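You operate a simulated robot arm through the tools that you are given. There is no shell and no other tool. Be economical: measure what you need, move in short steps, check, and stop when the job is done.

You run a simulated two-armed robot. Do the job below in one go: nothing can be reset, and whatever is moved stays where it is left.

## Task
Pick up the small green roll with one hand, pass it to the other hand and put it on the high shelf of the green table. Open the grey bin, take the nut from the inside of the grey bin and put it in the open carton and shut the bin again. Turn the straightener knob to 9. Put the yellow collar on the lower shelf of the spool stand away on the top of the blue cabinet. Put the green wire bundle from the lower shelf of the spool stand on the second shelf from the bottom of the grey rack. Do these in any order. Set down upright: small green roll.

It is judged by the outcome, as a careful person would: the job done as asked, and still so three seconds after it is handed in. It fails if anything else is knocked over, pushed out of place, dropped, spilled or broken.

## Robot
Two 7-joint arms with fingered hands on one trunk, on a base that drives. Base frame: it is fixed to the floor where the robot stands at the start and does not move with it; the origin is under the middle of the robot, x ahead of it, y to its left, z up; the surface under the hand at the start is at about z = 0.86. Readings come in m, degrees, newtons and seconds.
The left shoulder is at the start at [0.2, 0.135, 0.945], the right one opposite. Places, roughly: green wire bundle (12x3x3 cm) [-4.2, 8.7, 0.5]; grey bin [0.7, -1.9, 1.3]; high shelf of the green table (130x15 cm) [-0.94, 2.88, 1.12]; nut (4x5x2 cm) [0.7, -1.9, 1.3]; open carton (25x19x10 cm) [0.5, 0.6, 0.9]; second shelf of the grey rack [-2.8, 8.4, 0.7]; small green roll (6x6x24 cm) [0.8, 0, 1]; straightener knob [-5.7, 6.5, 0.9]; top of the blue cabinet (23x64 cm) [-5.5, 0.88, 0.62]; yellow collar (6x6x3 cm) [-4.5, 8.8, 0.5]. Payload 4 kg a hand.
The TCP of each hand is the grasp point between the finger pads, 0.025 m short of the fingertips. In the tool frame z runs along the fingers and y along their closing line. Largest opening 0.088 m; the body of the gripper starts 0.029 m behind the TCP. The gripper is a hand of 4 fingers: y runs from the thumb to the fingers, the wrist lies at [-0.013, -0.106, -0.174] in the tool frame, and closing takes about 1.5 s.
Orientation is told as [roll, pitch, yaw] about the base's x, y, z axes, in that order, counted from this pose: with the fingers straight down and the wrist toward the robot, the tool's x, y and z point along [0, 1, 0], [1, 0, 0] and [0, 0, -1] of the base frame.

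## Interface
- The arms move only by the tool apply_moves. It takes "left_steps", "right_steps" or both (then of equal length, played together; a hand with none holds still); each is one flat list of numbers, 7 for each row, row after row: the turn, a rotation vector about the tool's x, y, z in degrees, then the shift along the tool's x, y, z in m, then the opening, from 0 (shut) to 1 (fully open). In form: [ax, ay, az, dx, dy, dz, claw, ax, ay, az, dx, dy, dz, claw, ...]. A call has 1 to 12 rows; each row is the pose to reach, as a shift and turn from the pose commanded when the call began, along the tool's axes at that moment. A row lasts 0.2 s, in which the tool goes at most 0.05 m and 8.6 degrees; a call with a longer step from one row to the next is refused whole, and so is a gripper value outside its range. Where a pose cannot be reached the arm comes as near as it can. A force on the tool above 40 N (or 10 N above the force at the start of the call, whichever is more), or a blocked arm, ends the call early, and 0.2 s more pass. Each finger travels about 0.153 m/s and halts on what it meets, pressing with about 24 N; the grip force reading is that of the motor and also rises with nothing between the fingers. The clock runs only during rows and for 0.2 s after the last one: add rows that repeat a pose to give the fingers time. It gives the time, the measured TCP pose, the force on the tool (base axes), the opening and the grip force at its end, in the units of the frame above (readings bear some noise), with the torque about the TCP (base axes, N m) and any sound that the robot's microphone picked up.
- Cameras (640 x 400 px; columns grow to the right, rows downward): "scene" is now at [0.1285, 0.0511, 1.5582]; the picture's right is [0.60, -0.80, 0.00], its down [-0.50, -0.38, -0.78] and it looks along [0.62, 0.47, -0.62] (base axes); focal length 278 px, centre (320, 200). "left" rides on the left gripper at [-0.064, -0.083, -0.098] in its tool frame; the picture's right is [-0.62, -0.37, 0.69], its down [0.71, -0.63, 0.30] and it looks along [0.32, 0.68, 0.65] (tool axes); focal length 265 px, centre (320, 200). "right" rides on the right gripper at [0.064, -0.083, -0.098] in its tool frame; the picture's right is [-0.62, 0.37, -0.69], its down [-0.71, -0.63, 0.30] and it looks along [-0.32, 0.68, 0.65] (tool axes); focal length 265 px, centre (320, 200). There is no depth. A picture from a camera that has moved, and an enlarged one, comes with that camera's place and axes in the base frame and with its lens.
- get_image(camera): a new picture of that camera. It takes no simulated time.
- move_column(by): slides the trunk up (or, below 0, down) by that many m; the arms and the scene camera ride with it, the base frame stays. It gives what a move gives, with no picture.
- drive_base(legs): drives the robot by 1 to 6 legs, each [ahead, left, turn to the left] in m, m and degrees, along the robot's own axes; the way and the turn of a leg run together, so that a leg with both is an arc; at most 1.5 m and 180 degrees a leg. The arms and the cameras ride along, it lands a little off, and it stops where it bumps. It gives what a move gives.
- preshape(shape, hand): the hand has 4 fingers and takes this shape, open, in about a second: jaw (thumb against the fingers, like two jaws); tri (thumb and two fingers); tip (a fingertip pinch); poke (one finger out to press); point (the index stretched); flat (the hand flat); cup (the hand cupped); fist (a fist). The gripper value then closes the fingers along that shape, each until it touches; the sizes above hold for jaw. It gives what a move gives, with no picture.
- aim_head(pan, tilt): turns the head with the scene camera to pan (to the left, within 97 degrees either way) and tilt (down, from -29 to 69), counted from straight ahead of the robot. It gives what a move gives.
- inspect(camera, box): a new picture of the part [left, top, right, bottom] of that camera's present view, enlarged. It takes no simulated time.
- close_job(): hands the job in; it is judged then, once.

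Work in short steps. Places have to be worked out from the pictures, the camera data and where the tool is seen: move nearer, look again, correct. Check each grasp and each placing, and mend what went wrong. You have 186 turns and 174 pictures in all, those below and enlarged ones among them. Open the grippers and draw the arms clear of the work before you hand the job in, unless the task says otherwise; then end with one line.

The tools are called by a JSON object that holds its "api" and its "payload". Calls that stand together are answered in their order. apply_moves: Moves the arms, as the interface text tells. Its arguments: {"type":"object","properties":{"left_steps":{"type":"array","items":{"type":"number"}},"right_steps":{"type":"array","items":{"type":"number"}}},"required":[]} The other tools are called the same way: move_column (by) slides the trunk up or down; preshape (shape, hand) gives the hand a shape; drive_base (legs) drives the base; aim_head (pan, tilt) turns the head that bears the scene camera; get_image (camera) takes a picture; inspect (camera, box) takes an enlarged picture of a part of a camera's view; close_job () hands the job in.

At the start:

```text
t: 0.0
left_tcp_pos: [0.3491, 0.4116, 1.1725]
left_ee_rot: [0.0, 0.0, 0.0]
left_force: [0.2, -0.2, -0.5]
left_moment: [-0.02, -0.01, 0.02]
left_width: 0.0877
left_finger_force: 0.1
left_shape: jaw
right_tcp_pos: [0.6516, 0.0998, 1.221]
right_ee_rot: [0.0, 0.0, 0.0]
right_force: [-0.3, 0.6, 1.0]
right_moment: [-0.01, -0.02, -0.03]
right_width: 0.0879
right_finger_force: 0.1
right_shape: jaw
trunk travel left (down, up): [-0.55, 0.22]
robot x, y, heading: [0.0006, 0.0015, -0.1]
head pan, tilt: [37.0, 38.6]
```

scene: 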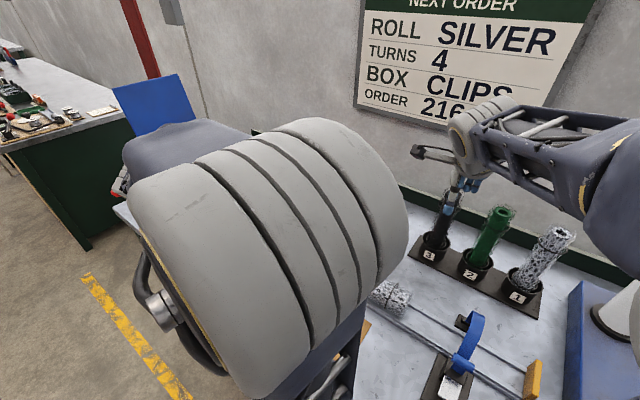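
right: 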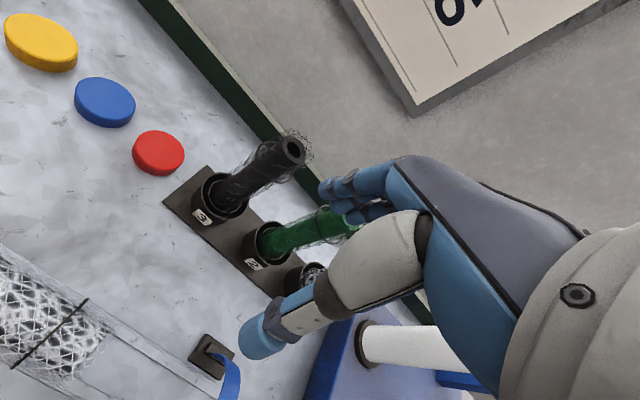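
left: 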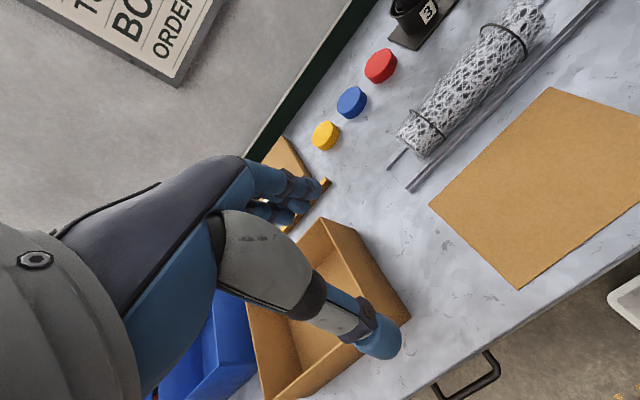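

I start by looking around: ahead at the rolls and to the right toward the grey bin.

{"api": "aim_head", "payload": {"pan": 0, "tilt": 35}}

{"api": "get_image", "payload": {"camera": "scene"}}

{"api": "aim_head", "payload": {"pan": -70, "tilt": 10}}

{"api": "get_image", "payload": {"camera": "scene"}}

{"api": "aim_head", "payload": {"pan": 90, "tilt": 15}}

{"api": "get_image", "payload": {"camera": "scene"}}

```text
t: 1.0
left_tcp_pos: [0.3476, 0.4119, 1.1715]
left_ee_rot: [0.0, -0.1, 0.0]
left_force: [1.0, -0.3, 0.3]
left_moment: [0.0, 0.02, -0.01]
left_width: 0.0874
left_finger_force: 0.1
left_shape: jaw
right_tcp_pos: [0.6521, 0.0982, 1.2221]
right_ee_rot: [0.0, 0.0, 0.0]
right_force: [-1.0, 0.6, 0.1]
right_moment: [0.01, 0.04, -0.04]
right_width: 0.0873
right_finger_force: 0.1
right_shape: jaw
trunk travel left (down, up): [-0.55, 0.22]
robot x, y, heading: [0.0024, 0.0013, -0.1]
head pan, tilt: [0.0, 35.0]
```

```text
170 pictures are left
camera scene: at [0.1479, -0.0005, 1.5637], right [0.0, -1.0, 0.0], down [-0.57, 0.0, -0.82], along [0.82, 0.0, -0.57], focal length 278 px, centre (320, 200)
```

scene: 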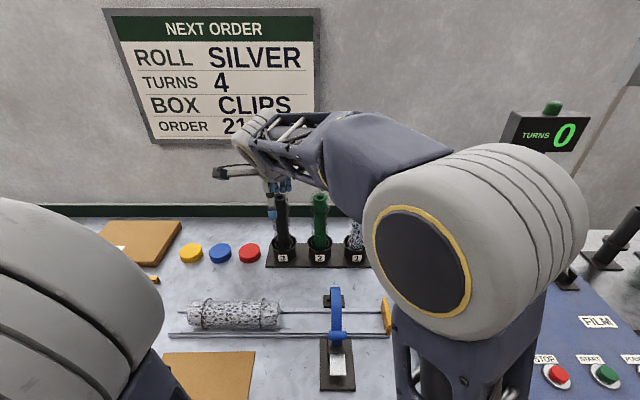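

```text
t: 2.4
left_tcp_pos: [0.3492, 0.412, 1.1718]
left_ee_rot: [0.0, 0.0, 0.0]
left_force: [0.4, 0.1, 0.3]
left_moment: [0.01, 0.07, 0.0]
left_width: 0.0876
left_finger_force: 0.0
left_shape: jaw
right_tcp_pos: [0.6511, 0.0988, 1.2216]
right_ee_rot: [0.0, 0.0, 0.0]
right_force: [-0.5, 0.0, -0.5]
right_moment: [-0.01, 0.03, 0.0]
right_width: 0.0877
right_finger_force: 0.1
right_shape: jaw
trunk travel left (down, up): [-0.55, 0.22]
robot x, y, heading: [0.0008, 0.0028, -0.1]
head pan, tilt: [-70.0, 10.0]
```

```text
169 pictures are left
camera scene: at [0.0918, -0.0879, 1.6039], right [-0.94, -0.34, 0.0], down [-0.06, 0.16, -0.98], along [0.34, -0.93, -0.17], focal length 278 px, centre (320, 200)
```

scene: 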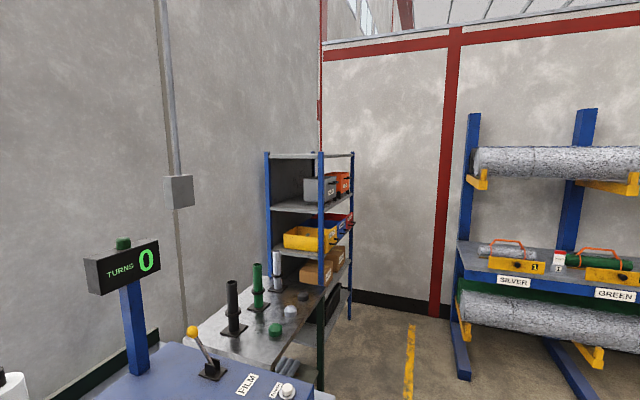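

```text
t: 4.9
left_tcp_pos: [0.3488, 0.4109, 1.1714]
left_ee_rot: [0.0, 0.1, 0.0]
left_force: [-0.3, -0.8, 0.7]
left_moment: [-0.03, 0.02, -0.01]
left_width: 0.0877
left_finger_force: 0.0
left_shape: jaw
right_tcp_pos: [0.6517, 0.0989, 1.2217]
right_ee_rot: [0.0, 0.0, 0.0]
right_force: [-0.3, -0.1, 0.6]
right_moment: [-0.01, 0.02, 0.03]
right_width: 0.0876
right_finger_force: 0.1
right_shape: jaw
trunk travel left (down, up): [-0.55, 0.22]
robot x, y, heading: [-0.0033, -0.0014, 0.0]
head pan, tilt: [90.0, 15.0]
```

```text
168 pictures are left
camera scene: at [0.06, 0.0929, 1.5957], right [1.0, 0.0, 0.0], down [0.0, -0.26, -0.97], along [0.0, 0.97, -0.26], focal length 278 px, centre (320, 200)
```

scene: 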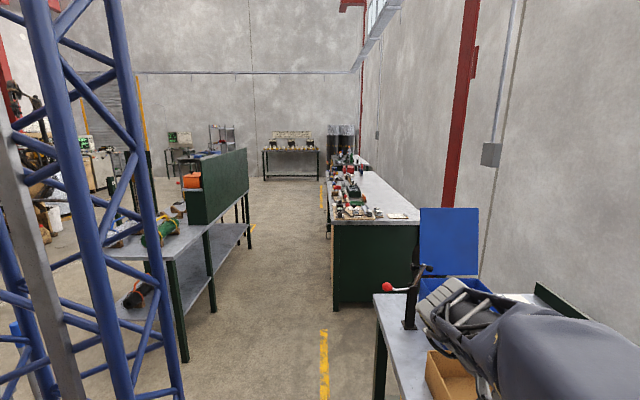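

The green roll is peg 2, near (0.82, 0.0). I look closely at it to fix its place.

{"api": "aim_head", "payload": {"pan": 0, "tilt": 35}}

{"api": "inspect", "payload": {"camera": "scene", "box": [240, 160, 400, 280]}}

```text
t: 6.5
left_tcp_pos: [0.3491, 0.4123, 1.1719]
left_ee_rot: [0.0, 0.0, 0.0]
left_force: [-0.5, 0.2, 0.6]
left_moment: [-0.01, -0.02, -0.03]
left_width: 0.0875
left_finger_force: 0.1
left_shape: jaw
right_tcp_pos: [0.6521, 0.0971, 1.2225]
right_ee_rot: [0.1, -0.1, 0.1]
right_force: [0.9, 0.2, -0.7]
right_moment: [0.0, -0.01, 0.04]
right_width: 0.0878
right_finger_force: 0.1
right_shape: jaw
trunk travel left (down, up): [-0.55, 0.22]
robot x, y, heading: [-0.0013, 0.0028, -0.1]
head pan, tilt: [0.0, 35.0]
```

```text
3.33 times, centred on (320, 220) of scene
camera zoom: at [0.148, -0.0005, 1.5638], right [0.0, -1.0, 0.0], down [-0.57, 0.0, -0.82], along [0.82, 0.0, -0.57], focal length 925 px, centre (320, 133)
```

zoom: 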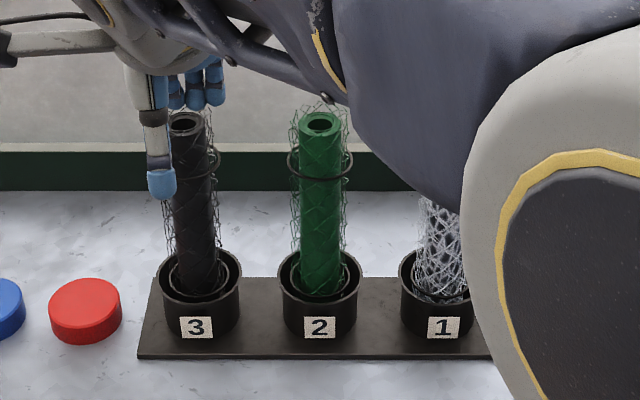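

Roll centre is about (0.834, 0.0), top at z≈1.10. I move the right hand above it.

{"api": "apply_moves", "payload": {"right_steps": [0, 0, 0, -0.02, 0.036, 0, 1, 0, 0, 0, -0.04, 0.073, 0, 1, 0, 0, 0, -0.06, 0.11, 0, 1, 0, 0, 0, -0.08, 0.146, 0, 1, 0, 0, 0, -0.098, 0.182, 0, 1, 0, 0, 0, -0.098, 0.182, 0, 1]}}

{"api": "get_image", "payload": {"camera": "scene"}}

{"api": "get_image", "payload": {"camera": "right"}}

```text
t: 8.0
left_tcp_pos: [0.3488, 0.4121, 1.1701]
left_ee_rot: [-0.1, 0.1, 0.0]
left_force: [0.3, 0.1, 0.0]
left_moment: [0.01, -0.01, -0.02]
left_width: 0.0876
left_finger_force: 0.0
left_shape: jaw
right_tcp_pos: [0.8338, 0.0002, 1.2224]
right_ee_rot: [0.1, 0.0, 0.0]
right_force: [-0.2, 1.0, 0.2]
right_moment: [-0.04, 0.0, -0.02]
right_width: 0.0877
right_finger_force: 0.0
right_shape: jaw
trunk travel left (down, up): [-0.55, 0.22]
robot x, y, heading: [0.0016, -0.0014, 0.2]
head pan, tilt: [0.0, 35.0]
```

```text
166 pictures are left
camera scene: at [0.1478, -0.0005, 1.5637], right [0.0, -1.0, 0.0], down [-0.57, 0.0, -0.82], along [0.82, 0.0, -0.57], focal length 278 px, centre (320, 200)
```

scene: 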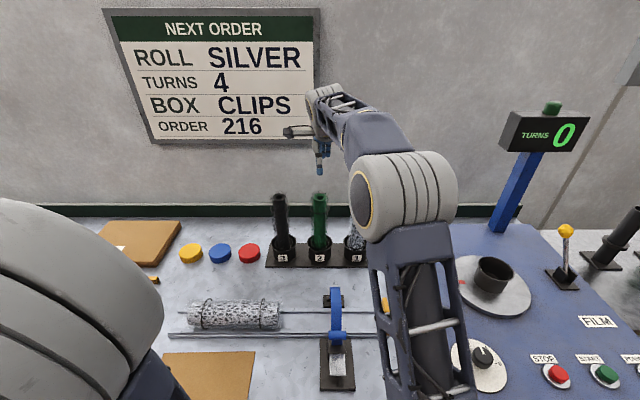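

```text
165 pictures are left
camera right: at [0.7503, 0.0655, 1.3202], right [0.37, -0.62, 0.69], down [-0.63, -0.71, -0.3], along [0.68, -0.32, -0.65], focal length 265 px, centre (320, 200)
```

right: 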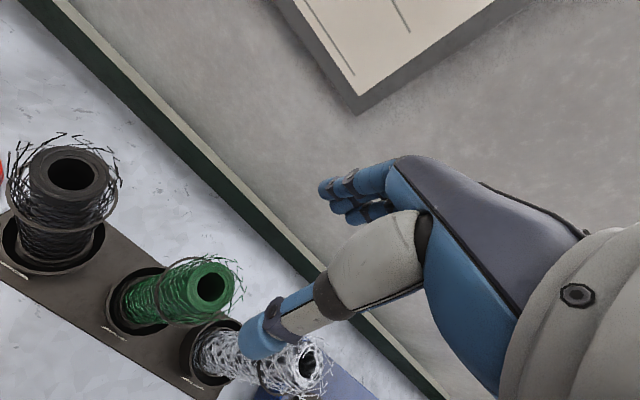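

The right camera puts the roll top at about (0.82, 0.0). I descend along it with a small correction.

{"api": "apply_moves", "payload": {"right_steps": [0, 0, 0, 0, -0.007, 0.045, 1, 0, 0, 0, 0, -0.007, 0.08, 1, 0, 0, 0, 0, -0.007, 0.11, 1, 0, 0, 0, 0, -0.007, 0.135, 1, 0, 0, 0, 0, -0.007, 0.135, 1]}}

{"api": "get_image", "payload": {"camera": "right"}}

{"api": "inspect", "payload": {"camera": "scene", "box": [240, 130, 400, 280]}}

```text
t: 9.2
left_tcp_pos: [0.3475, 0.4104, 1.1713]
left_ee_rot: [-0.1, 0.0, 0.0]
left_force: [-0.3, 0.4, -0.2]
left_moment: [-0.01, -0.04, 0.04]
left_width: 0.0878
left_finger_force: 0.0
left_shape: jaw
right_tcp_pos: [0.8258, 0.0008, 1.088]
right_ee_rot: [0.0, 0.0, 0.0]
right_force: [-0.4, 0.6, 1.1]
right_moment: [-0.02, -0.01, 0.02]
right_width: 0.0879
right_finger_force: 0.2
right_shape: jaw
trunk travel left (down, up): [-0.55, 0.22]
robot x, y, heading: [-0.0008, -0.0028, -0.0]
head pan, tilt: [0.0, 35.0]
```

```text
164 pictures are left
camera right: at [0.743, 0.0659, 1.1852], right [0.37, -0.62, 0.69], down [-0.63, -0.71, -0.3], along [0.68, -0.32, -0.65], focal length 265 px, centre (320, 200)
```

right: 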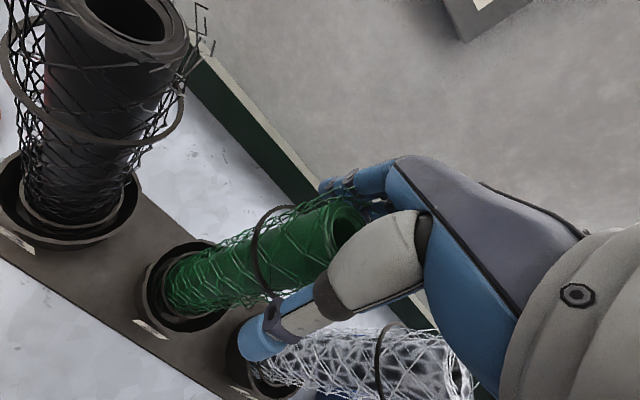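

```text
2.67 times, centred on (320, 205) of scene
camera zoom: at [0.1477, -0.0005, 1.5637], right [0.0, -1.0, 0.0], down [-0.57, 0.0, -0.82], along [0.82, 0.0, -0.57], focal length 740 px, centre (320, 187)
```

zoom: 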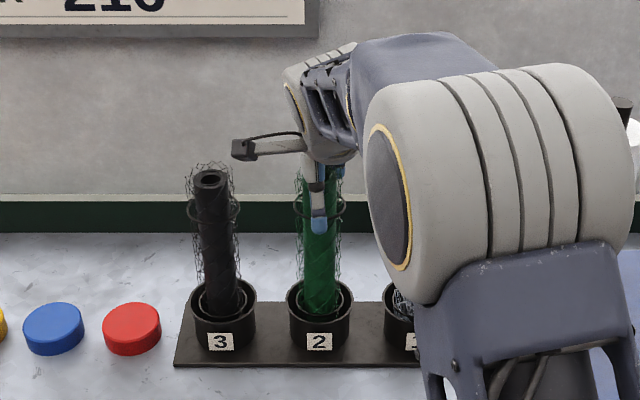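

The roll lies between thumb and fingers. I close the right hand, then lift slowly.

{"api": "apply_moves", "payload": {"right_steps": [0, 0, 0, 0, 0, 0, 0, 0, 0, 0, 0, 0, 0, 0, 0, 0, 0, 0, 0, 0, 0, 0, 0, 0, 0, 0, 0, 0, 0, 0, 0, 0, 0, 0, 0, 0, 0, 0, 0, 0, 0, 0, 0, 0, 0, 0, 0, 0, 0, 0, 0, 0, 0, 0, 0, 0]}}

{"api": "apply_moves", "payload": {"right_steps": [0, 0, 0, 0, 0, -0.01, 0, 0, 0, 0, 0, 0, -0.03, 0, 0, 0, 0, 0, 0, -0.06, 0, 0, 0, 0, 0, 0, -0.1, 0, 0, 0, 0, 0, 0, -0.14, 0, 0, 0, 0, 0, 0, -0.18, 0, 0, 0, 0, 0, 0, -0.22, 0, 0, 0, 0, 0, 0, -0.22, 0]}}

{"api": "get_image", "payload": {"camera": "scene"}}

{"api": "get_image", "payload": {"camera": "right"}}

```text
t: 10.9
left_tcp_pos: [0.3476, 0.4118, 1.1725]
left_ee_rot: [0.0, 0.0, 0.0]
left_force: [-0.5, -0.3, -0.7]
left_moment: [0.02, -0.01, 0.01]
left_width: 0.0873
left_finger_force: 0.1
left_shape: jaw
right_tcp_pos: [0.8261, 0.0014, 1.0888]
right_ee_rot: [0.0, 0.0, 0.0]
right_force: [1.7, -0.1, 3.1]
right_moment: [-0.06, -0.42, 0.03]
right_width: 0.061
right_finger_force: 23.4
right_shape: jaw
trunk travel left (down, up): [-0.55, 0.22]
robot x, y, heading: [0.0004, -0.0014, -0.1]
head pan, tilt: [0.0, 35.0]
```

```text
t: 12.8
left_tcp_pos: [0.3471, 0.4109, 1.1702]
left_ee_rot: [0.1, 0.0, 0.0]
left_force: [0.2, -0.1, 0.7]
left_moment: [0.01, -0.01, 0.01]
left_width: 0.0875
left_finger_force: 0.1
left_shape: jaw
right_tcp_pos: [0.8278, 0.0013, 1.3088]
right_ee_rot: [0.1, 0.1, -0.1]
right_force: [-0.3, 0.4, -2.4]
right_moment: [0.0, 0.01, -0.02]
right_width: 0.0607
right_finger_force: 24.5
right_shape: jaw
trunk travel left (down, up): [-0.55, 0.22]
robot x, y, heading: [0.0023, 0.0019, 0.0]
head pan, tilt: [0.0, 35.0]
```

```text
162 pictures are left
camera scene: at [0.1478, -0.0005, 1.5637], right [0.0, -1.0, 0.0], down [-0.57, 0.0, -0.82], along [0.82, 0.0, -0.57], focal length 278 px, centre (320, 200)
```

scene: 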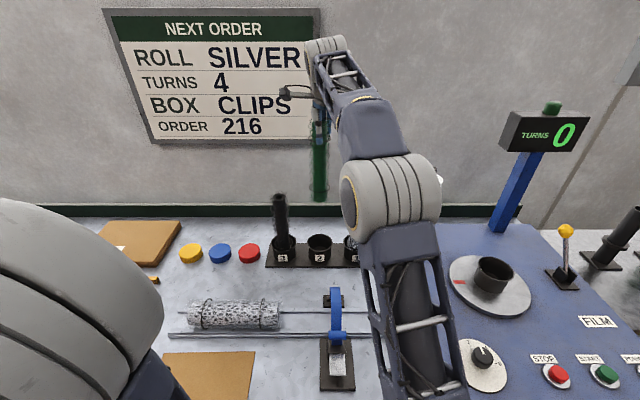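

```text
161 pictures are left
camera right: at [0.7429, 0.066, 1.4058], right [0.37, -0.62, 0.69], down [-0.63, -0.71, -0.3], along [0.68, -0.32, -0.65], focal length 265 px, centre (320, 200)
```

right: 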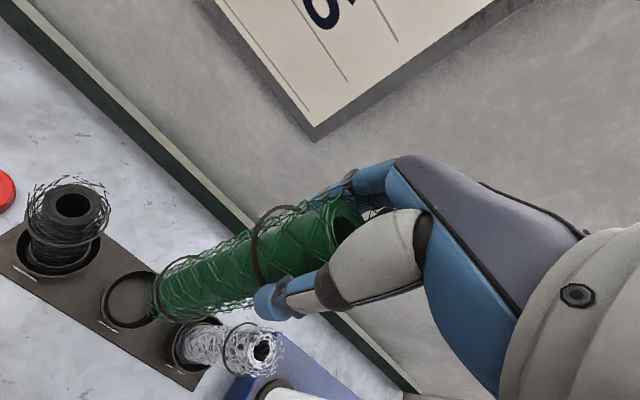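

The roll is held firmly. I bring it back toward the body with the right hand while the left hand turns its palm to the right beside it.

{"api": "apply_moves", "payload": {"right_steps": [0, 0, 0, 0.01, -0.03, -0.01, 0, 0, 0, 0, 0.02, -0.06, -0.02, 0, 0, 0, 0, 0.03, -0.09, -0.02, 0, 0, 0, 0, 0.04, -0.12, -0.02, 0, 0, 0, 0, 0.05, -0.15, -0.02, 0, 0, 0, 0, 0.06, -0.18, -0.02, 0, 0, 0, 0, 0.06, -0.2, -0.02, 0, 0, 0, 0, 0.06, -0.2, -0.02, 0, 0, 0, 0, 0.06, -0.2, -0.02, 0, 0, 0, 0, 0.06, -0.2, -0.02, 0, 0, 0, 0, 0.06, -0.2, -0.02, 0, 0, 0, 0, 0.06, -0.2, -0.02, 0], "left_steps": [0, -8.2, 0, 0, 0.01, -0.01, 1, 0, -16.4, 0, 0, 0.03, -0.02, 1, 0, -24.6, 0, 0, 0.06, -0.02, 1, 0, -32.8, 0, -0.01, 0.09, -0.02, 1, 0, -41, 0, -0.02, 0.12, -0.02, 1, 0, -49.2, 0, -0.03, 0.15, -0.02, 1, 0, -57.4, 0, -0.04, 0.18, -0.02, 1, 0, -65.6, 0, -0.06, 0.21, -0.02, 1, 0, -73.8, 0, -0.08, 0.24, -0.02, 1, 0, -82, 0, -0.1, 0.26, -0.02, 1, 0, -90, 0, -0.12, 0.28, -0.02, 1, 0, -90, 0, -0.13, 0.28, -0.02, 1]}}

{"api": "get_image", "payload": {"camera": "scene"}}

{"api": "get_image", "payload": {"camera": "left"}}

```text
t: 15.3
left_tcp_pos: [0.6278, 0.2805, 1.1913]
left_ee_rot: [-90.2, 0.0, -0.1]
left_force: [0.2, -0.8, 0.4]
left_moment: [0.01, 0.0, 0.0]
left_width: 0.0875
left_finger_force: 0.1
left_shape: jaw
right_tcp_pos: [0.6276, 0.0609, 1.3268]
right_ee_rot: [0.0, 0.0, 0.0]
right_force: [0.6, -0.2, -2.4]
right_moment: [0.02, 0.01, 0.01]
right_width: 0.0601
right_finger_force: 24.0
right_shape: jaw
trunk travel left (down, up): [-0.55, 0.22]
robot x, y, heading: [-0.0019, 0.0002, 0.3]
head pan, tilt: [0.0, 35.0]
```

```text
160 pictures are left
camera scene: at [0.1478, -0.0005, 1.5637], right [0.0, -1.0, 0.0], down [-0.57, 0.0, -0.82], along [0.82, 0.0, -0.57], focal length 278 px, centre (320, 200)
```

scene: 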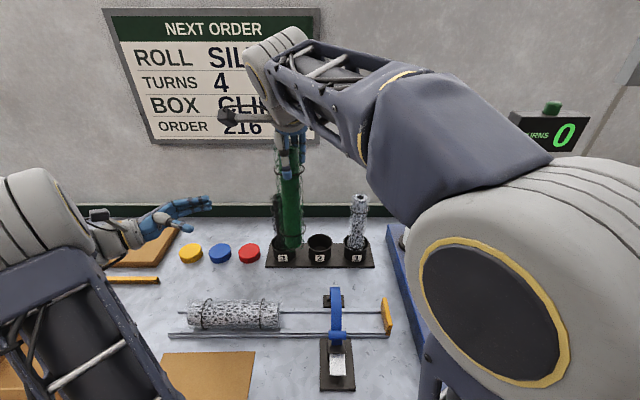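

```text
159 pictures are left
camera left: at [0.545, 0.38, 1.2553], right [-0.37, -0.69, 0.62], down [-0.63, -0.31, -0.71], along [0.68, -0.65, -0.32], focal length 265 px, centre (320, 200)
```

left: 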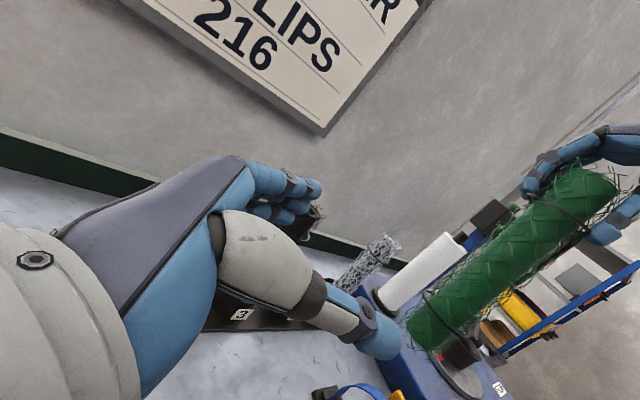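

The left hand is aligned with the roll. I slide it along its fingers onto the roll.

{"api": "apply_moves", "payload": {"left_steps": [0, 0, 0, 0, 0, 0.045, 1, 0, 0, 0, 0, 0, 0.09, 1, 0, 0, 0, 0, 0, 0.13, 1, 0, 0, 0, 0, 0, 0.16, 1, 0, 0, 0, 0, 0, 0.19, 1, 0, 0, 0, 0, 0, 0.213, 1, 0, 0, 0, 0, 0, 0.213, 1]}}

{"api": "get_image", "payload": {"camera": "left"}}

{"api": "inspect", "payload": {"camera": "scene", "box": [200, 80, 400, 260]}}

```text
t: 16.9
left_tcp_pos: [0.6298, 0.0682, 1.1914]
left_ee_rot: [-90.0, -0.1, 0.0]
left_force: [-1.2, -1.2, -0.4]
left_moment: [0.02, -0.01, -0.04]
left_width: 0.0877
left_finger_force: 0.1
left_shape: jaw
right_tcp_pos: [0.6271, 0.059, 1.3271]
right_ee_rot: [-0.1, 0.0, 0.1]
right_force: [0.2, -0.3, -2.3]
right_moment: [-0.08, -0.12, 0.01]
right_width: 0.0603
right_finger_force: 24.3
right_shape: jaw
trunk travel left (down, up): [-0.55, 0.22]
robot x, y, heading: [0.0004, -0.002, -0.2]
head pan, tilt: [0.0, 35.0]
```

```text
158 pictures are left
camera left: at [0.5453, 0.1669, 1.2551], right [-0.37, -0.69, 0.62], down [-0.63, -0.3, -0.71], along [0.68, -0.65, -0.32], focal length 265 px, centre (320, 200)
```

left: 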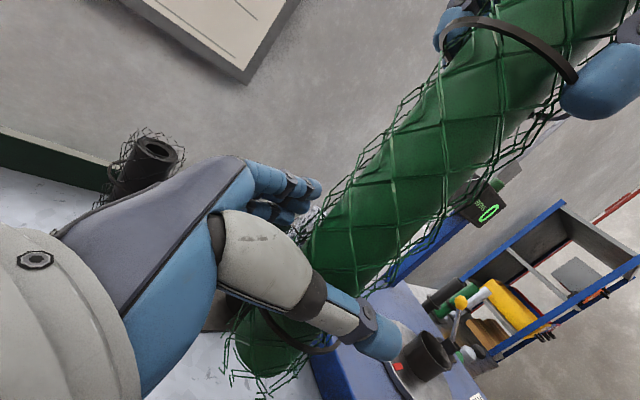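

```text
2.22 times, centred on (300, 170) of scene
camera zoom: at [0.1478, -0.0006, 1.5637], right [0.0, -1.0, 0.0], down [-0.57, 0.0, -0.82], along [0.82, 0.0, -0.57], focal length 617 px, centre (364, 267)
```

zoom: 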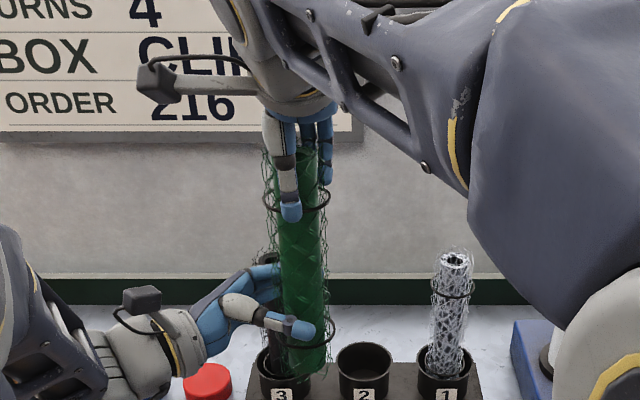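

The roll sits between the left thumb and fingers. I close the left hand, then release with the right and lift it away.

{"api": "apply_moves", "payload": {"left_steps": [0, 0, 0, 0, 0, 0, 0, 0, 0, 0, 0, 0, 0, 0, 0, 0, 0, 0, 0, 0, 0, 0, 0, 0, 0, 0, 0, 0, 0, 0, 0, 0, 0, 0, 0, 0, 0, 0, 0, 0, 0, 0, 0, 0, 0, 0, 0, 0, 0, 0, 0, 0, 0, 0, 0, 0]}}

{"api": "apply_moves", "payload": {"right_steps": [0, 0, 0, 0, 0, 0, 0.4, 0, 0, 0, 0, 0, 0, 1, 0, 0, 0, 0, 0, 0, 1, 0, 0, 0, 0, 0, 0, 1, 0, 0, 0, 0, 0, -0.03, 1, 0, 0, 0, 0, 0, -0.07, 1, 0, 0, 0, 0, 0, -0.11, 1, 0, 0, 0, 0, 0, -0.13, 1]}}

{"api": "get_image", "payload": {"camera": "scene"}}

```text
t: 18.8
left_tcp_pos: [0.6296, 0.0693, 1.191]
left_ee_rot: [-90.1, 0.1, 0.0]
left_force: [-3.1, 0.8, 0.7]
left_moment: [0.02, -0.13, 0.09]
left_width: 0.0484
left_finger_force: 24.5
left_shape: jaw
right_tcp_pos: [0.6273, 0.0607, 1.3271]
right_ee_rot: [0.0, -0.1, 0.0]
right_force: [1.5, -0.5, -2.1]
right_moment: [-0.11, -0.2, -0.08]
right_width: 0.0606
right_finger_force: 23.8
right_shape: jaw
trunk travel left (down, up): [-0.55, 0.22]
robot x, y, heading: [-0.0018, -0.0018, 0.1]
head pan, tilt: [0.0, 35.0]
```

```text
t: 20.6
left_tcp_pos: [0.6286, 0.0683, 1.1915]
left_ee_rot: [-90.0, 0.0, 0.0]
left_force: [0.1, -0.7, 0.1]
left_moment: [-0.04, -0.05, -0.01]
left_width: 0.0481
left_finger_force: 23.8
left_shape: jaw
right_tcp_pos: [0.6282, 0.06, 1.4573]
right_ee_rot: [-0.1, 0.0, -0.1]
right_force: [0.4, 0.2, -0.2]
right_moment: [-0.02, 0.02, 0.06]
right_width: 0.0877
right_finger_force: 0.0
right_shape: jaw
trunk travel left (down, up): [-0.55, 0.22]
robot x, y, heading: [-0.0002, -0.0026, 0.0]
head pan, tilt: [0.0, 35.0]
```

```text
156 pictures are left
camera scene: at [0.148, -0.0005, 1.5637], right [0.0, -1.0, 0.0], down [-0.57, 0.0, -0.82], along [0.82, 0.0, -0.57], focal length 278 px, centre (320, 200)
```

scene: 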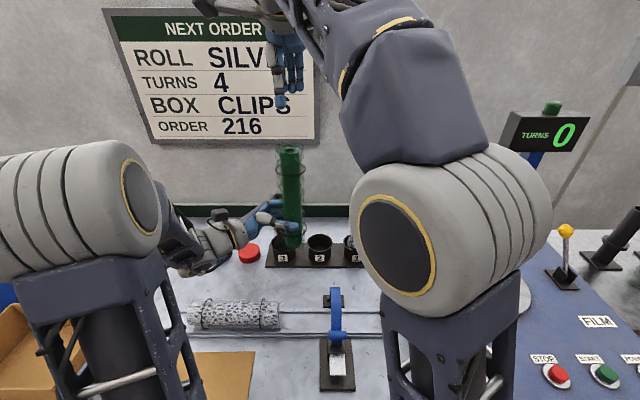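

The left hand now holds the roll upright. I back away from the bench and look toward the green table.

{"api": "drive_base", "payload": {"legs": [[-0.6, 0, 0]]}}

{"api": "aim_head", "payload": {"pan": 97, "tilt": 20}}

{"api": "get_image", "payload": {"camera": "scene"}}

```text
t: 23.9
left_tcp_pos: [0.0354, 0.0677, 1.1902]
left_ee_rot: [-90.0, -0.1, -0.6]
left_force: [0.6, 0.4, -0.8]
left_moment: [0.04, 0.01, 0.0]
left_width: 0.0479
left_finger_force: 23.4
left_shape: jaw
right_tcp_pos: [0.0338, 0.0573, 1.4559]
right_ee_rot: [0.0, 0.0, -0.6]
right_force: [-0.2, -0.3, -0.2]
right_moment: [-0.02, -0.01, -0.03]
right_width: 0.0878
right_finger_force: 0.0
right_shape: jaw
trunk travel left (down, up): [-0.55, 0.22]
robot x, y, heading: [-0.5958, 0.0028, -0.4]
head pan, tilt: [0.0, 35.0]
```

```text
t: 25.6
left_tcp_pos: [0.0345, 0.067, 1.1904]
left_ee_rot: [-90.1, 0.0, -0.5]
left_force: [0.0, 0.2, 0.7]
left_moment: [0.02, 0.0, 0.0]
left_width: 0.0481
left_finger_force: 24.3
left_shape: jaw
right_tcp_pos: [0.0328, 0.0566, 1.4564]
right_ee_rot: [0.0, -0.1, -0.5]
right_force: [-0.7, -0.2, 0.4]
right_moment: [0.0, 0.01, -0.02]
right_width: 0.0877
right_finger_force: 0.0
right_shape: jaw
trunk travel left (down, up): [-0.55, 0.22]
robot x, y, heading: [-0.5964, 0.0009, -0.5]
head pan, tilt: [97.0, 20.0]
```

```text
155 pictures are left
camera scene: at [-0.545, 0.0941, 1.5874], right [0.99, 0.11, 0.0], down [0.04, -0.34, -0.94], along [-0.11, 0.93, -0.34], focal length 278 px, centre (320, 200)
```

scene: 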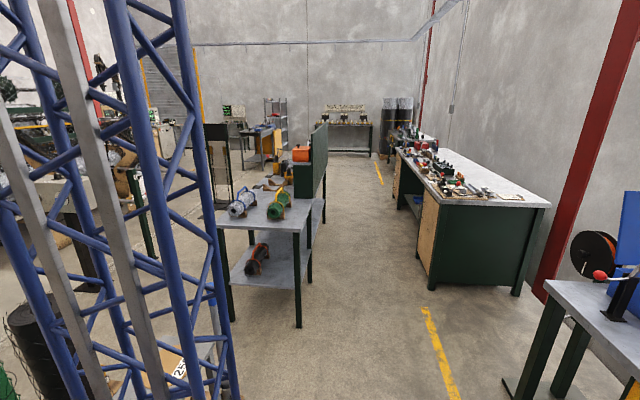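

The green table's working side is on −x, with its shelf behind the panel. I turn left, line up with the corridor (x≈−0.37), and drive partway along it, checking.

{"api": "drive_base", "payload": {"legs": [[0, 0, 90], [0, -0.22, 0], [0.8, 0, 0]]}}

{"api": "aim_head", "payload": {"pan": 0, "tilt": 25}}

{"api": "get_image", "payload": {"camera": "scene"}}

{"api": "aim_head", "payload": {"pan": 45, "tilt": 25}}

{"api": "get_image", "payload": {"camera": "scene"}}

```text
t: 35.0
left_tcp_pos: [-0.4264, 1.4319, 1.191]
left_ee_rot: [-90.1, 0.0, 89.1]
left_force: [-0.1, 0.2, -0.7]
left_moment: [0.03, 0.05, 0.0]
left_width: 0.0482
left_finger_force: 24.2
left_shape: jaw
right_tcp_pos: [-0.4175, 1.4288, 1.4572]
right_ee_rot: [0.0, 0.0, 89.2]
right_force: [0.4, -0.3, 0.8]
right_moment: [-0.01, -0.01, -0.01]
right_width: 0.0878
right_finger_force: 0.0
right_shape: jaw
trunk travel left (down, up): [-0.55, 0.22]
robot x, y, heading: [-0.3638, 0.8042, 89.0]
head pan, tilt: [97.0, 20.0]
```

```text
t: 36.8
left_tcp_pos: [-0.4256, 1.4314, 1.1901]
left_ee_rot: [-90.0, 0.0, 89.3]
left_force: [-0.5, 0.5, -0.6]
left_moment: [0.01, 0.0, -0.01]
left_width: 0.0482
left_finger_force: 24.0
left_shape: jaw
right_tcp_pos: [-0.4181, 1.4295, 1.456]
right_ee_rot: [0.0, 0.0, 89.2]
right_force: [-0.2, 0.0, 0.5]
right_moment: [0.02, 0.01, -0.01]
right_width: 0.0877
right_finger_force: 0.1
right_shape: jaw
trunk travel left (down, up): [-0.55, 0.22]
robot x, y, heading: [-0.3687, 0.8002, 89.1]
head pan, tilt: [0.0, 25.0]
```

```text
154 pictures are left
camera scene: at [-0.3646, 0.9526, 1.5793], right [1.0, -0.01, 0.0], down [-0.01, -0.42, -0.91], along [0.01, 0.91, -0.42], focal length 278 px, centre (320, 200)
```

scene: 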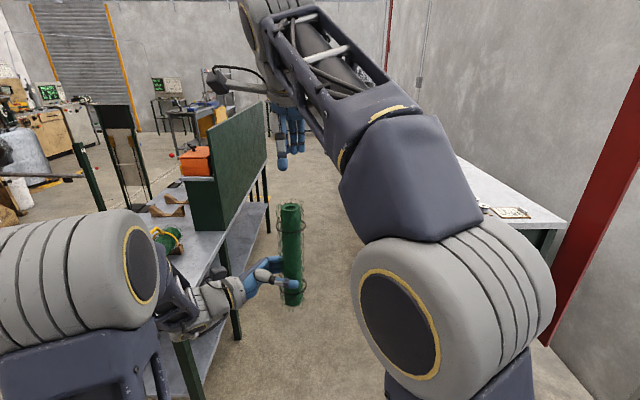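

```text
t: 37.9
left_tcp_pos: [-0.4256, 1.4307, 1.1907]
left_ee_rot: [-90.0, 0.0, 89.3]
left_force: [0.0, 0.3, -0.4]
left_moment: [0.03, 0.04, 0.04]
left_width: 0.0478
left_finger_force: 23.6
left_shape: jaw
right_tcp_pos: [-0.4173, 1.4306, 1.4571]
right_ee_rot: [0.0, 0.0, 89.2]
right_force: [1.0, -0.2, -0.3]
right_moment: [-0.01, 0.03, -0.04]
right_width: 0.0879
right_finger_force: 0.1
right_shape: jaw
trunk travel left (down, up): [-0.55, 0.22]
robot x, y, heading: [-0.3672, 0.7984, 89.4]
head pan, tilt: [45.0, 25.0]
```

```text
153 pictures are left
camera scene: at [-0.43, 0.9265, 1.5793], right [0.72, 0.7, 0.0], down [0.29, -0.3, -0.91], along [-0.63, 0.65, -0.42], focal length 278 px, centre (320, 200)
```

scene: 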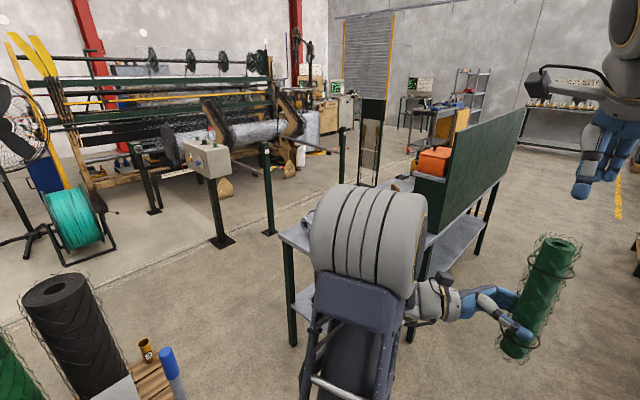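

Corridor looks clear. I drive north past the end of the green table.

{"api": "drive_base", "payload": {"legs": [[1.3, 0, 0.5], [1.3, 0, 0], [1.2, 0, 0]]}}

{"api": "aim_head", "payload": {"pan": 90, "tilt": 25}}

{"api": "get_image", "payload": {"camera": "scene"}}

{"api": "aim_head", "payload": {"pan": 35, "tilt": 20}}

{"api": "get_image", "payload": {"camera": "scene"}}

```text
t: 56.1
left_tcp_pos: [-0.3774, 5.2079, 1.1905]
left_ee_rot: [-90.1, 0.0, 89.2]
left_force: [1.5, -0.1, 1.1]
left_moment: [0.0, 0.04, 0.03]
left_width: 0.048
left_finger_force: 23.9
left_shape: jaw
right_tcp_pos: [-0.3688, 5.2076, 1.4572]
right_ee_rot: [0.1, 0.0, 89.2]
right_force: [-0.3, -0.3, 0.3]
right_moment: [0.01, 0.02, 0.03]
right_width: 0.0878
right_finger_force: 0.0
right_shape: jaw
trunk travel left (down, up): [-0.55, 0.22]
robot x, y, heading: [-0.3145, 4.5785, 89.1]
head pan, tilt: [45.0, 25.0]
```

```text
t: 57.3
left_tcp_pos: [-0.3767, 5.2092, 1.1898]
left_ee_rot: [-90.0, 0.1, 89.2]
left_force: [-0.3, -0.2, -1.2]
left_moment: [0.06, 0.02, 0.03]
left_width: 0.048
left_finger_force: 24.0
left_shape: jaw
right_tcp_pos: [-0.3687, 5.2069, 1.4558]
right_ee_rot: [0.0, 0.0, 89.2]
right_force: [-0.6, -0.3, 0.6]
right_moment: [0.01, -0.01, -0.02]
right_width: 0.0879
right_finger_force: 0.0
right_shape: jaw
trunk travel left (down, up): [-0.55, 0.22]
robot x, y, heading: [-0.3205, 4.5781, 89.3]
head pan, tilt: [90.0, 25.0]
```

```text
152 pictures are left
camera scene: at [-0.4088, 4.6403, 1.5793], right [0.01, 1.0, 0.0], down [0.42, -0.01, -0.91], along [-0.91, 0.01, -0.42], focal length 278 px, centre (320, 200)
```

scene: 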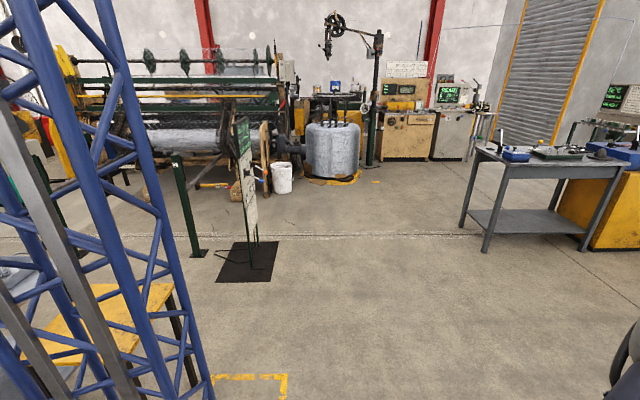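

```text
t: 58.5
left_tcp_pos: [-0.3773, 5.2087, 1.1913]
left_ee_rot: [-89.9, 0.1, 89.2]
left_force: [0.6, 0.9, 0.6]
left_moment: [0.02, 0.06, -0.02]
left_width: 0.0478
left_finger_force: 24.3
left_shape: jaw
right_tcp_pos: [-0.3679, 5.2075, 1.457]
right_ee_rot: [0.0, 0.0, 89.3]
right_force: [-0.2, 0.1, -0.7]
right_moment: [-0.02, -0.01, 0.0]
right_width: 0.0879
right_finger_force: 0.0
right_shape: jaw
trunk travel left (down, up): [-0.55, 0.22]
robot x, y, heading: [-0.3141, 4.5777, 89.2]
head pan, tilt: [35.0, 20.0]
```

```text
151 pictures are left
camera scene: at [-0.3691, 4.7159, 1.5874], right [0.83, 0.56, 0.0], down [0.19, -0.28, -0.94], along [-0.53, 0.78, -0.34], focal length 278 px, centre (320, 200)
```

scene: 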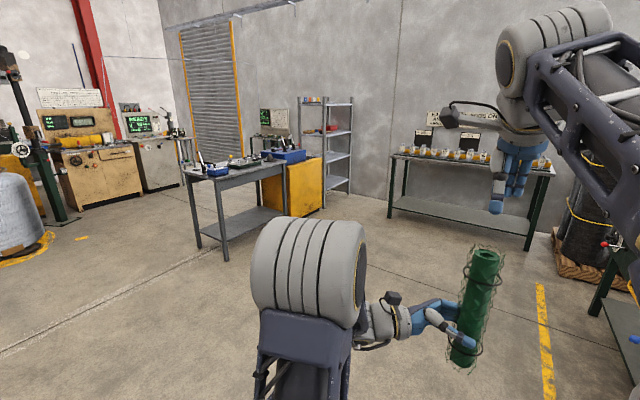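

The blue lattice is the robot's own mast. I turn west and advance a little past the table's end, then look south at the shelf side.

{"api": "drive_base", "payload": {"legs": [[0.2, 0, 90], [1.2, 0, 0]]}}

{"api": "aim_head", "payload": {"pan": 60, "tilt": 25}}

{"api": "get_image", "payload": {"camera": "scene"}}

{"api": "aim_head", "payload": {"pan": 97, "tilt": 25}}

{"api": "get_image", "payload": {"camera": "scene"}}

```text
t: 68.4
left_tcp_pos: [-2.2725, 4.692, 1.1907]
left_ee_rot: [-89.9, 0.0, 178.3]
left_force: [-0.4, 0.3, -0.4]
left_moment: [0.0, 0.05, -0.03]
left_width: 0.0479
left_finger_force: 24.0
left_shape: jaw
right_tcp_pos: [-2.2684, 4.7013, 1.4568]
right_ee_rot: [0.0, 0.1, 178.3]
right_force: [-1.0, -0.2, -0.1]
right_moment: [0.0, 0.02, 0.02]
right_width: 0.0877
right_finger_force: 0.1
right_shape: jaw
trunk travel left (down, up): [-0.55, 0.22]
robot x, y, heading: [-1.6398, 4.7448, 178.1]
head pan, tilt: [35.0, 20.0]
```

```text
t: 69.3
left_tcp_pos: [-2.2711, 4.6916, 1.192]
left_ee_rot: [-90.0, 0.0, 178.4]
left_force: [0.1, 0.5, -0.2]
left_moment: [-0.04, 0.04, 0.04]
left_width: 0.0478
left_finger_force: 23.7
left_shape: jaw
right_tcp_pos: [-2.269, 4.7007, 1.4574]
right_ee_rot: [0.1, 0.0, 178.4]
right_force: [-0.5, -0.2, 0.7]
right_moment: [0.01, 0.01, -0.02]
right_width: 0.0878
right_finger_force: 0.1
right_shape: jaw
trunk travel left (down, up): [-0.55, 0.22]
robot x, y, heading: [-1.6414, 4.7423, 178.6]
head pan, tilt: [60.0, 25.0]
```

```text
150 pictures are left
camera scene: at [-1.7497, 4.6656, 1.5794], right [-0.85, 0.53, 0.0], down [0.22, 0.36, -0.91], along [-0.48, -0.77, -0.42], focal length 278 px, centre (320, 200)
```

scene: 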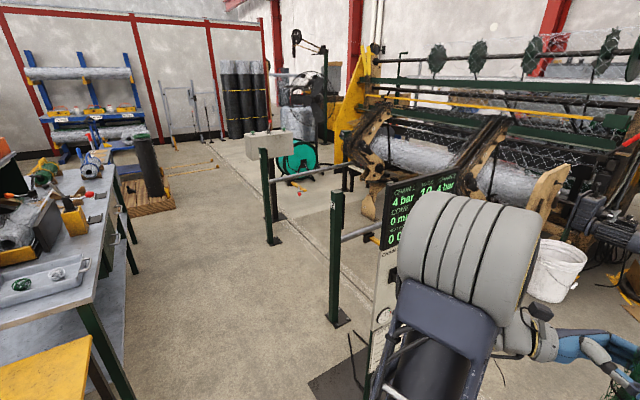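

```text
t: 70.3
left_tcp_pos: [-2.272, 4.692, 1.1905]
left_ee_rot: [-90.0, 0.0, 178.5]
left_force: [0.5, 0.2, 0.0]
left_moment: [-0.02, 0.0, 0.03]
left_width: 0.0479
left_finger_force: 24.0
left_shape: jaw
right_tcp_pos: [-2.2704, 4.7017, 1.4561]
right_ee_rot: [0.0, 0.0, 178.3]
right_force: [0.0, -0.1, -0.9]
right_moment: [-0.01, 0.01, 0.02]
right_width: 0.0877
right_finger_force: 0.1
right_shape: jaw
trunk travel left (down, up): [-0.55, 0.22]
robot x, y, heading: [-1.6411, 4.7416, 178.4]
head pan, tilt: [97.0, 25.0]
```

```text
149 pictures are left
camera scene: at [-1.6928, 4.6523, 1.5793], right [-1.0, -0.09, 0.0], down [-0.04, 0.42, -0.91], along [0.08, -0.9, -0.42], focal length 278 px, centre (320, 200)
```

scene: 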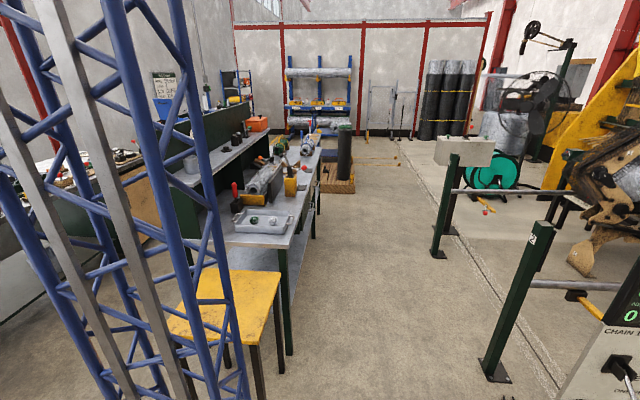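

The aisle between the table (x≈−1.4) and the rail (x≈−2.6) is free. I zoom on the shelf to find a free spot.

{"api": "inspect", "payload": {"camera": "scene", "box": [140, 90, 300, 190]}}

```text
4.00 times, centred on (220, 140) of scene
camera zoom: at [-1.6928, 4.6523, 1.5793], right [-1.0, -0.09, 0.0], down [-0.04, 0.42, -0.91], along [0.08, -0.9, -0.42], focal length 1110 px, centre (720, 440)
```

zoom: 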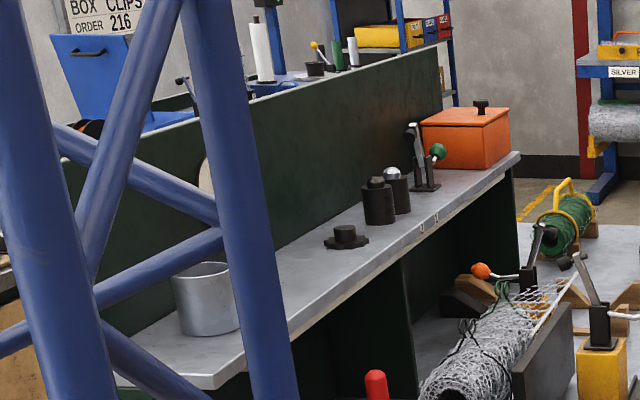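

The free spot on the shelf is about (−0.94, 3.18), between the cup and the black flange. I raise the trunk, turn to face east and strafe down the aisle beside the table.

{"api": "move_column", "payload": {"by": 0.15}}

{"api": "drive_base", "payload": {"legs": [[0, 0, -178.4], [-0.22, 0, 0], [0, -0.9, 0]]}}

{"api": "aim_head", "payload": {"pan": -20, "tilt": 35}}

{"api": "get_image", "payload": {"camera": "scene"}}

```text
t: 72.0
left_tcp_pos: [-2.272, 4.6922, 1.3403]
left_ee_rot: [-90.1, 0.0, 178.4]
left_force: [-0.2, -0.5, -2.1]
left_moment: [-0.01, -0.02, -0.01]
left_width: 0.0477
left_finger_force: 24.1
left_shape: jaw
right_tcp_pos: [-2.2701, 4.7016, 1.6068]
right_ee_rot: [0.1, 0.0, 178.4]
right_force: [-0.1, 0.0, -1.0]
right_moment: [-0.01, 0.01, 0.04]
right_width: 0.0877
right_finger_force: 0.2
right_shape: jaw
trunk travel left (down, up): [-0.7, 0.07]
robot x, y, heading: [-1.6424, 4.7444, 178.6]
head pan, tilt: [97.0, 25.0]
```

```text
t: 85.4
left_tcp_pos: [-1.2452, 3.9105, 1.3404]
left_ee_rot: [-90.0, 0.0, -1.0]
left_force: [0.7, 0.1, -2.7]
left_moment: [0.03, 0.0, -0.01]
left_width: 0.0472
left_finger_force: 23.6
left_shape: jaw
right_tcp_pos: [-1.2488, 3.9018, 1.6059]
right_ee_rot: [0.1, 0.0, -1.0]
right_force: [0.2, -0.9, 0.0]
right_moment: [0.01, -0.02, 0.02]
right_width: 0.0878
right_finger_force: 0.1
right_shape: jaw
trunk travel left (down, up): [-0.7, 0.07]
robot x, y, heading: [-1.8777, 3.8547, -1.2]
head pan, tilt: [97.0, 25.0]
```

```text
t: 87.3
left_tcp_pos: [-1.2465, 3.9099, 1.3404]
left_ee_rot: [-90.0, 0.0, -0.9]
left_force: [0.9, 0.4, -2.8]
left_moment: [0.04, -0.01, 0.03]
left_width: 0.047
left_finger_force: 24.3
left_shape: jaw
right_tcp_pos: [-1.2475, 3.9019, 1.6075]
right_ee_rot: [0.1, 0.0, -1.0]
right_force: [0.6, 0.0, -0.5]
right_moment: [0.0, 0.02, 0.0]
right_width: 0.0878
right_finger_force: 0.1
right_shape: jaw
trunk travel left (down, up): [-0.7, 0.07]
robot x, y, heading: [-1.8775, 3.8505, -0.9]
head pan, tilt: [-20.0, 35.0]
```

```text
147 pictures are left
camera scene: at [-1.7343, 3.8196, 1.7136], right [-0.36, -0.93, 0.0], down [-0.54, 0.21, -0.82], along [0.76, -0.29, -0.57], focal length 278 px, centre (320, 200)
```

scene: 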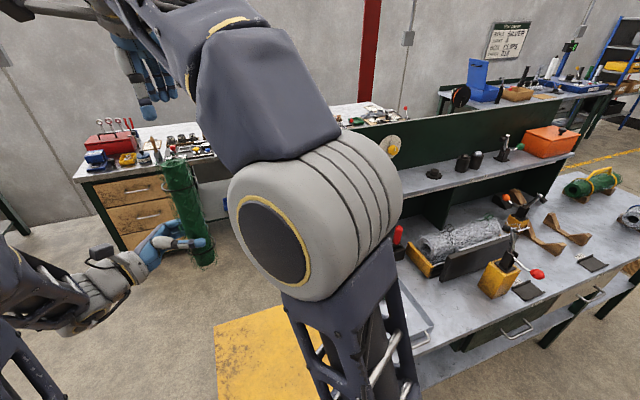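

I swing the right arm aside to clear the view, and strafe to the shelf spot.

{"api": "apply_moves", "payload": {"right_steps": [0, 0, 0, -0.05, -0.02, 0, 1, 0, 0, 0, -0.1, -0.04, 0, 1, 0, 0, 0, -0.15, -0.06, 0, 1, 0, 0, 0, -0.2, -0.08, 0, 1, 0, 0, 0, -0.25, -0.1, 0, 1, 0, 0, 0, -0.3, -0.12, 0, 1, 0, 0, 0, -0.34, -0.14, 0, 1]}}

{"api": "drive_base", "payload": {"legs": [[0, -0.72, 1]]}}

{"api": "aim_head", "payload": {"pan": 5, "tilt": 35}}

{"api": "get_image", "payload": {"camera": "scene"}}

{"api": "get_image", "payload": {"camera": "left"}}

```text
refused: row 1 steps farther than a row can; nothing moved
```

```text
t: 91.3
left_tcp_pos: [-1.2588, 3.1859, 1.3411]
left_ee_rot: [-90.0, 0.0, -0.8]
left_force: [-1.0, 0.0, -3.2]
left_moment: [0.04, -0.03, -0.03]
left_width: 0.0471
left_finger_force: 24.5
left_shape: jaw
right_tcp_pos: [-1.2596, 3.1762, 1.6063]
right_ee_rot: [0.0, 0.0, -0.9]
right_force: [-0.3, -0.3, -0.2]
right_moment: [0.02, -0.01, 0.02]
right_width: 0.0879
right_finger_force: 0.0
right_shape: jaw
trunk travel left (down, up): [-0.7, 0.07]
robot x, y, heading: [-1.8914, 3.1248, -0.7]
head pan, tilt: [-20.0, 35.0]
```

```text
t: 92.2
left_tcp_pos: [-1.2572, 3.1862, 1.3411]
left_ee_rot: [-90.0, 0.1, -0.8]
left_force: [1.3, 0.4, -2.3]
left_moment: [-0.01, -0.03, 0.02]
left_width: 0.0469
left_finger_force: 24.0
left_shape: jaw
right_tcp_pos: [-1.2596, 3.1772, 1.6073]
right_ee_rot: [0.0, 0.0, -0.8]
right_force: [0.7, 0.2, -0.1]
right_moment: [0.0, -0.01, -0.01]
right_width: 0.0875
right_finger_force: 0.1
right_shape: jaw
trunk travel left (down, up): [-0.7, 0.07]
robot x, y, heading: [-1.8863, 3.1266, -0.6]
head pan, tilt: [5.0, 35.0]
```

```text
146 pictures are left
camera scene: at [-1.7401, 3.1309, 1.7136], right [0.07, -1.0, 0.0], down [-0.57, -0.04, -0.82], along [0.82, 0.06, -0.57], focal length 278 px, centre (320, 200)
```

scene: 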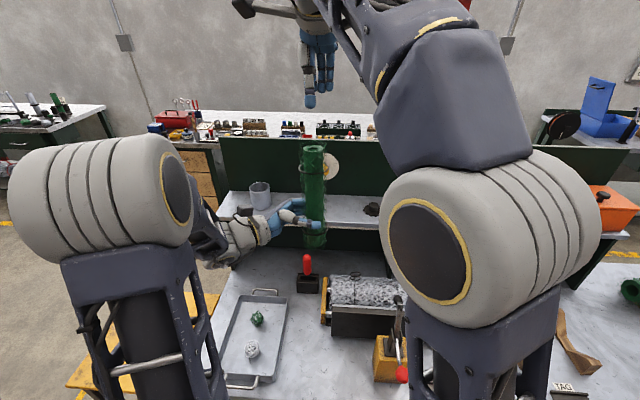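

```text
145 pictures are left
camera left: at [-1.3401, 3.2854, 1.4047], right [-0.38, -0.69, 0.62], down [-0.63, -0.3, -0.71], along [0.67, -0.66, -0.33], focal length 265 px, centre (320, 200)
```

left: 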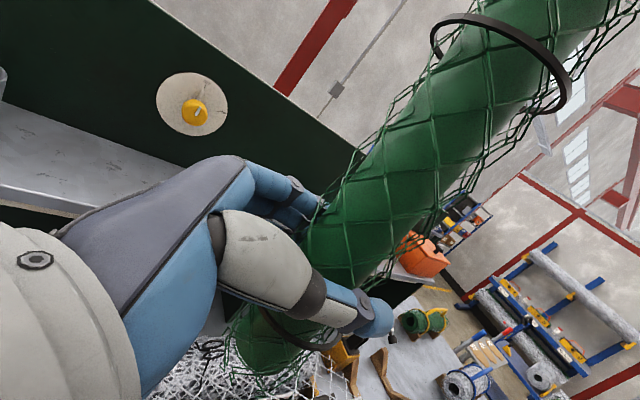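

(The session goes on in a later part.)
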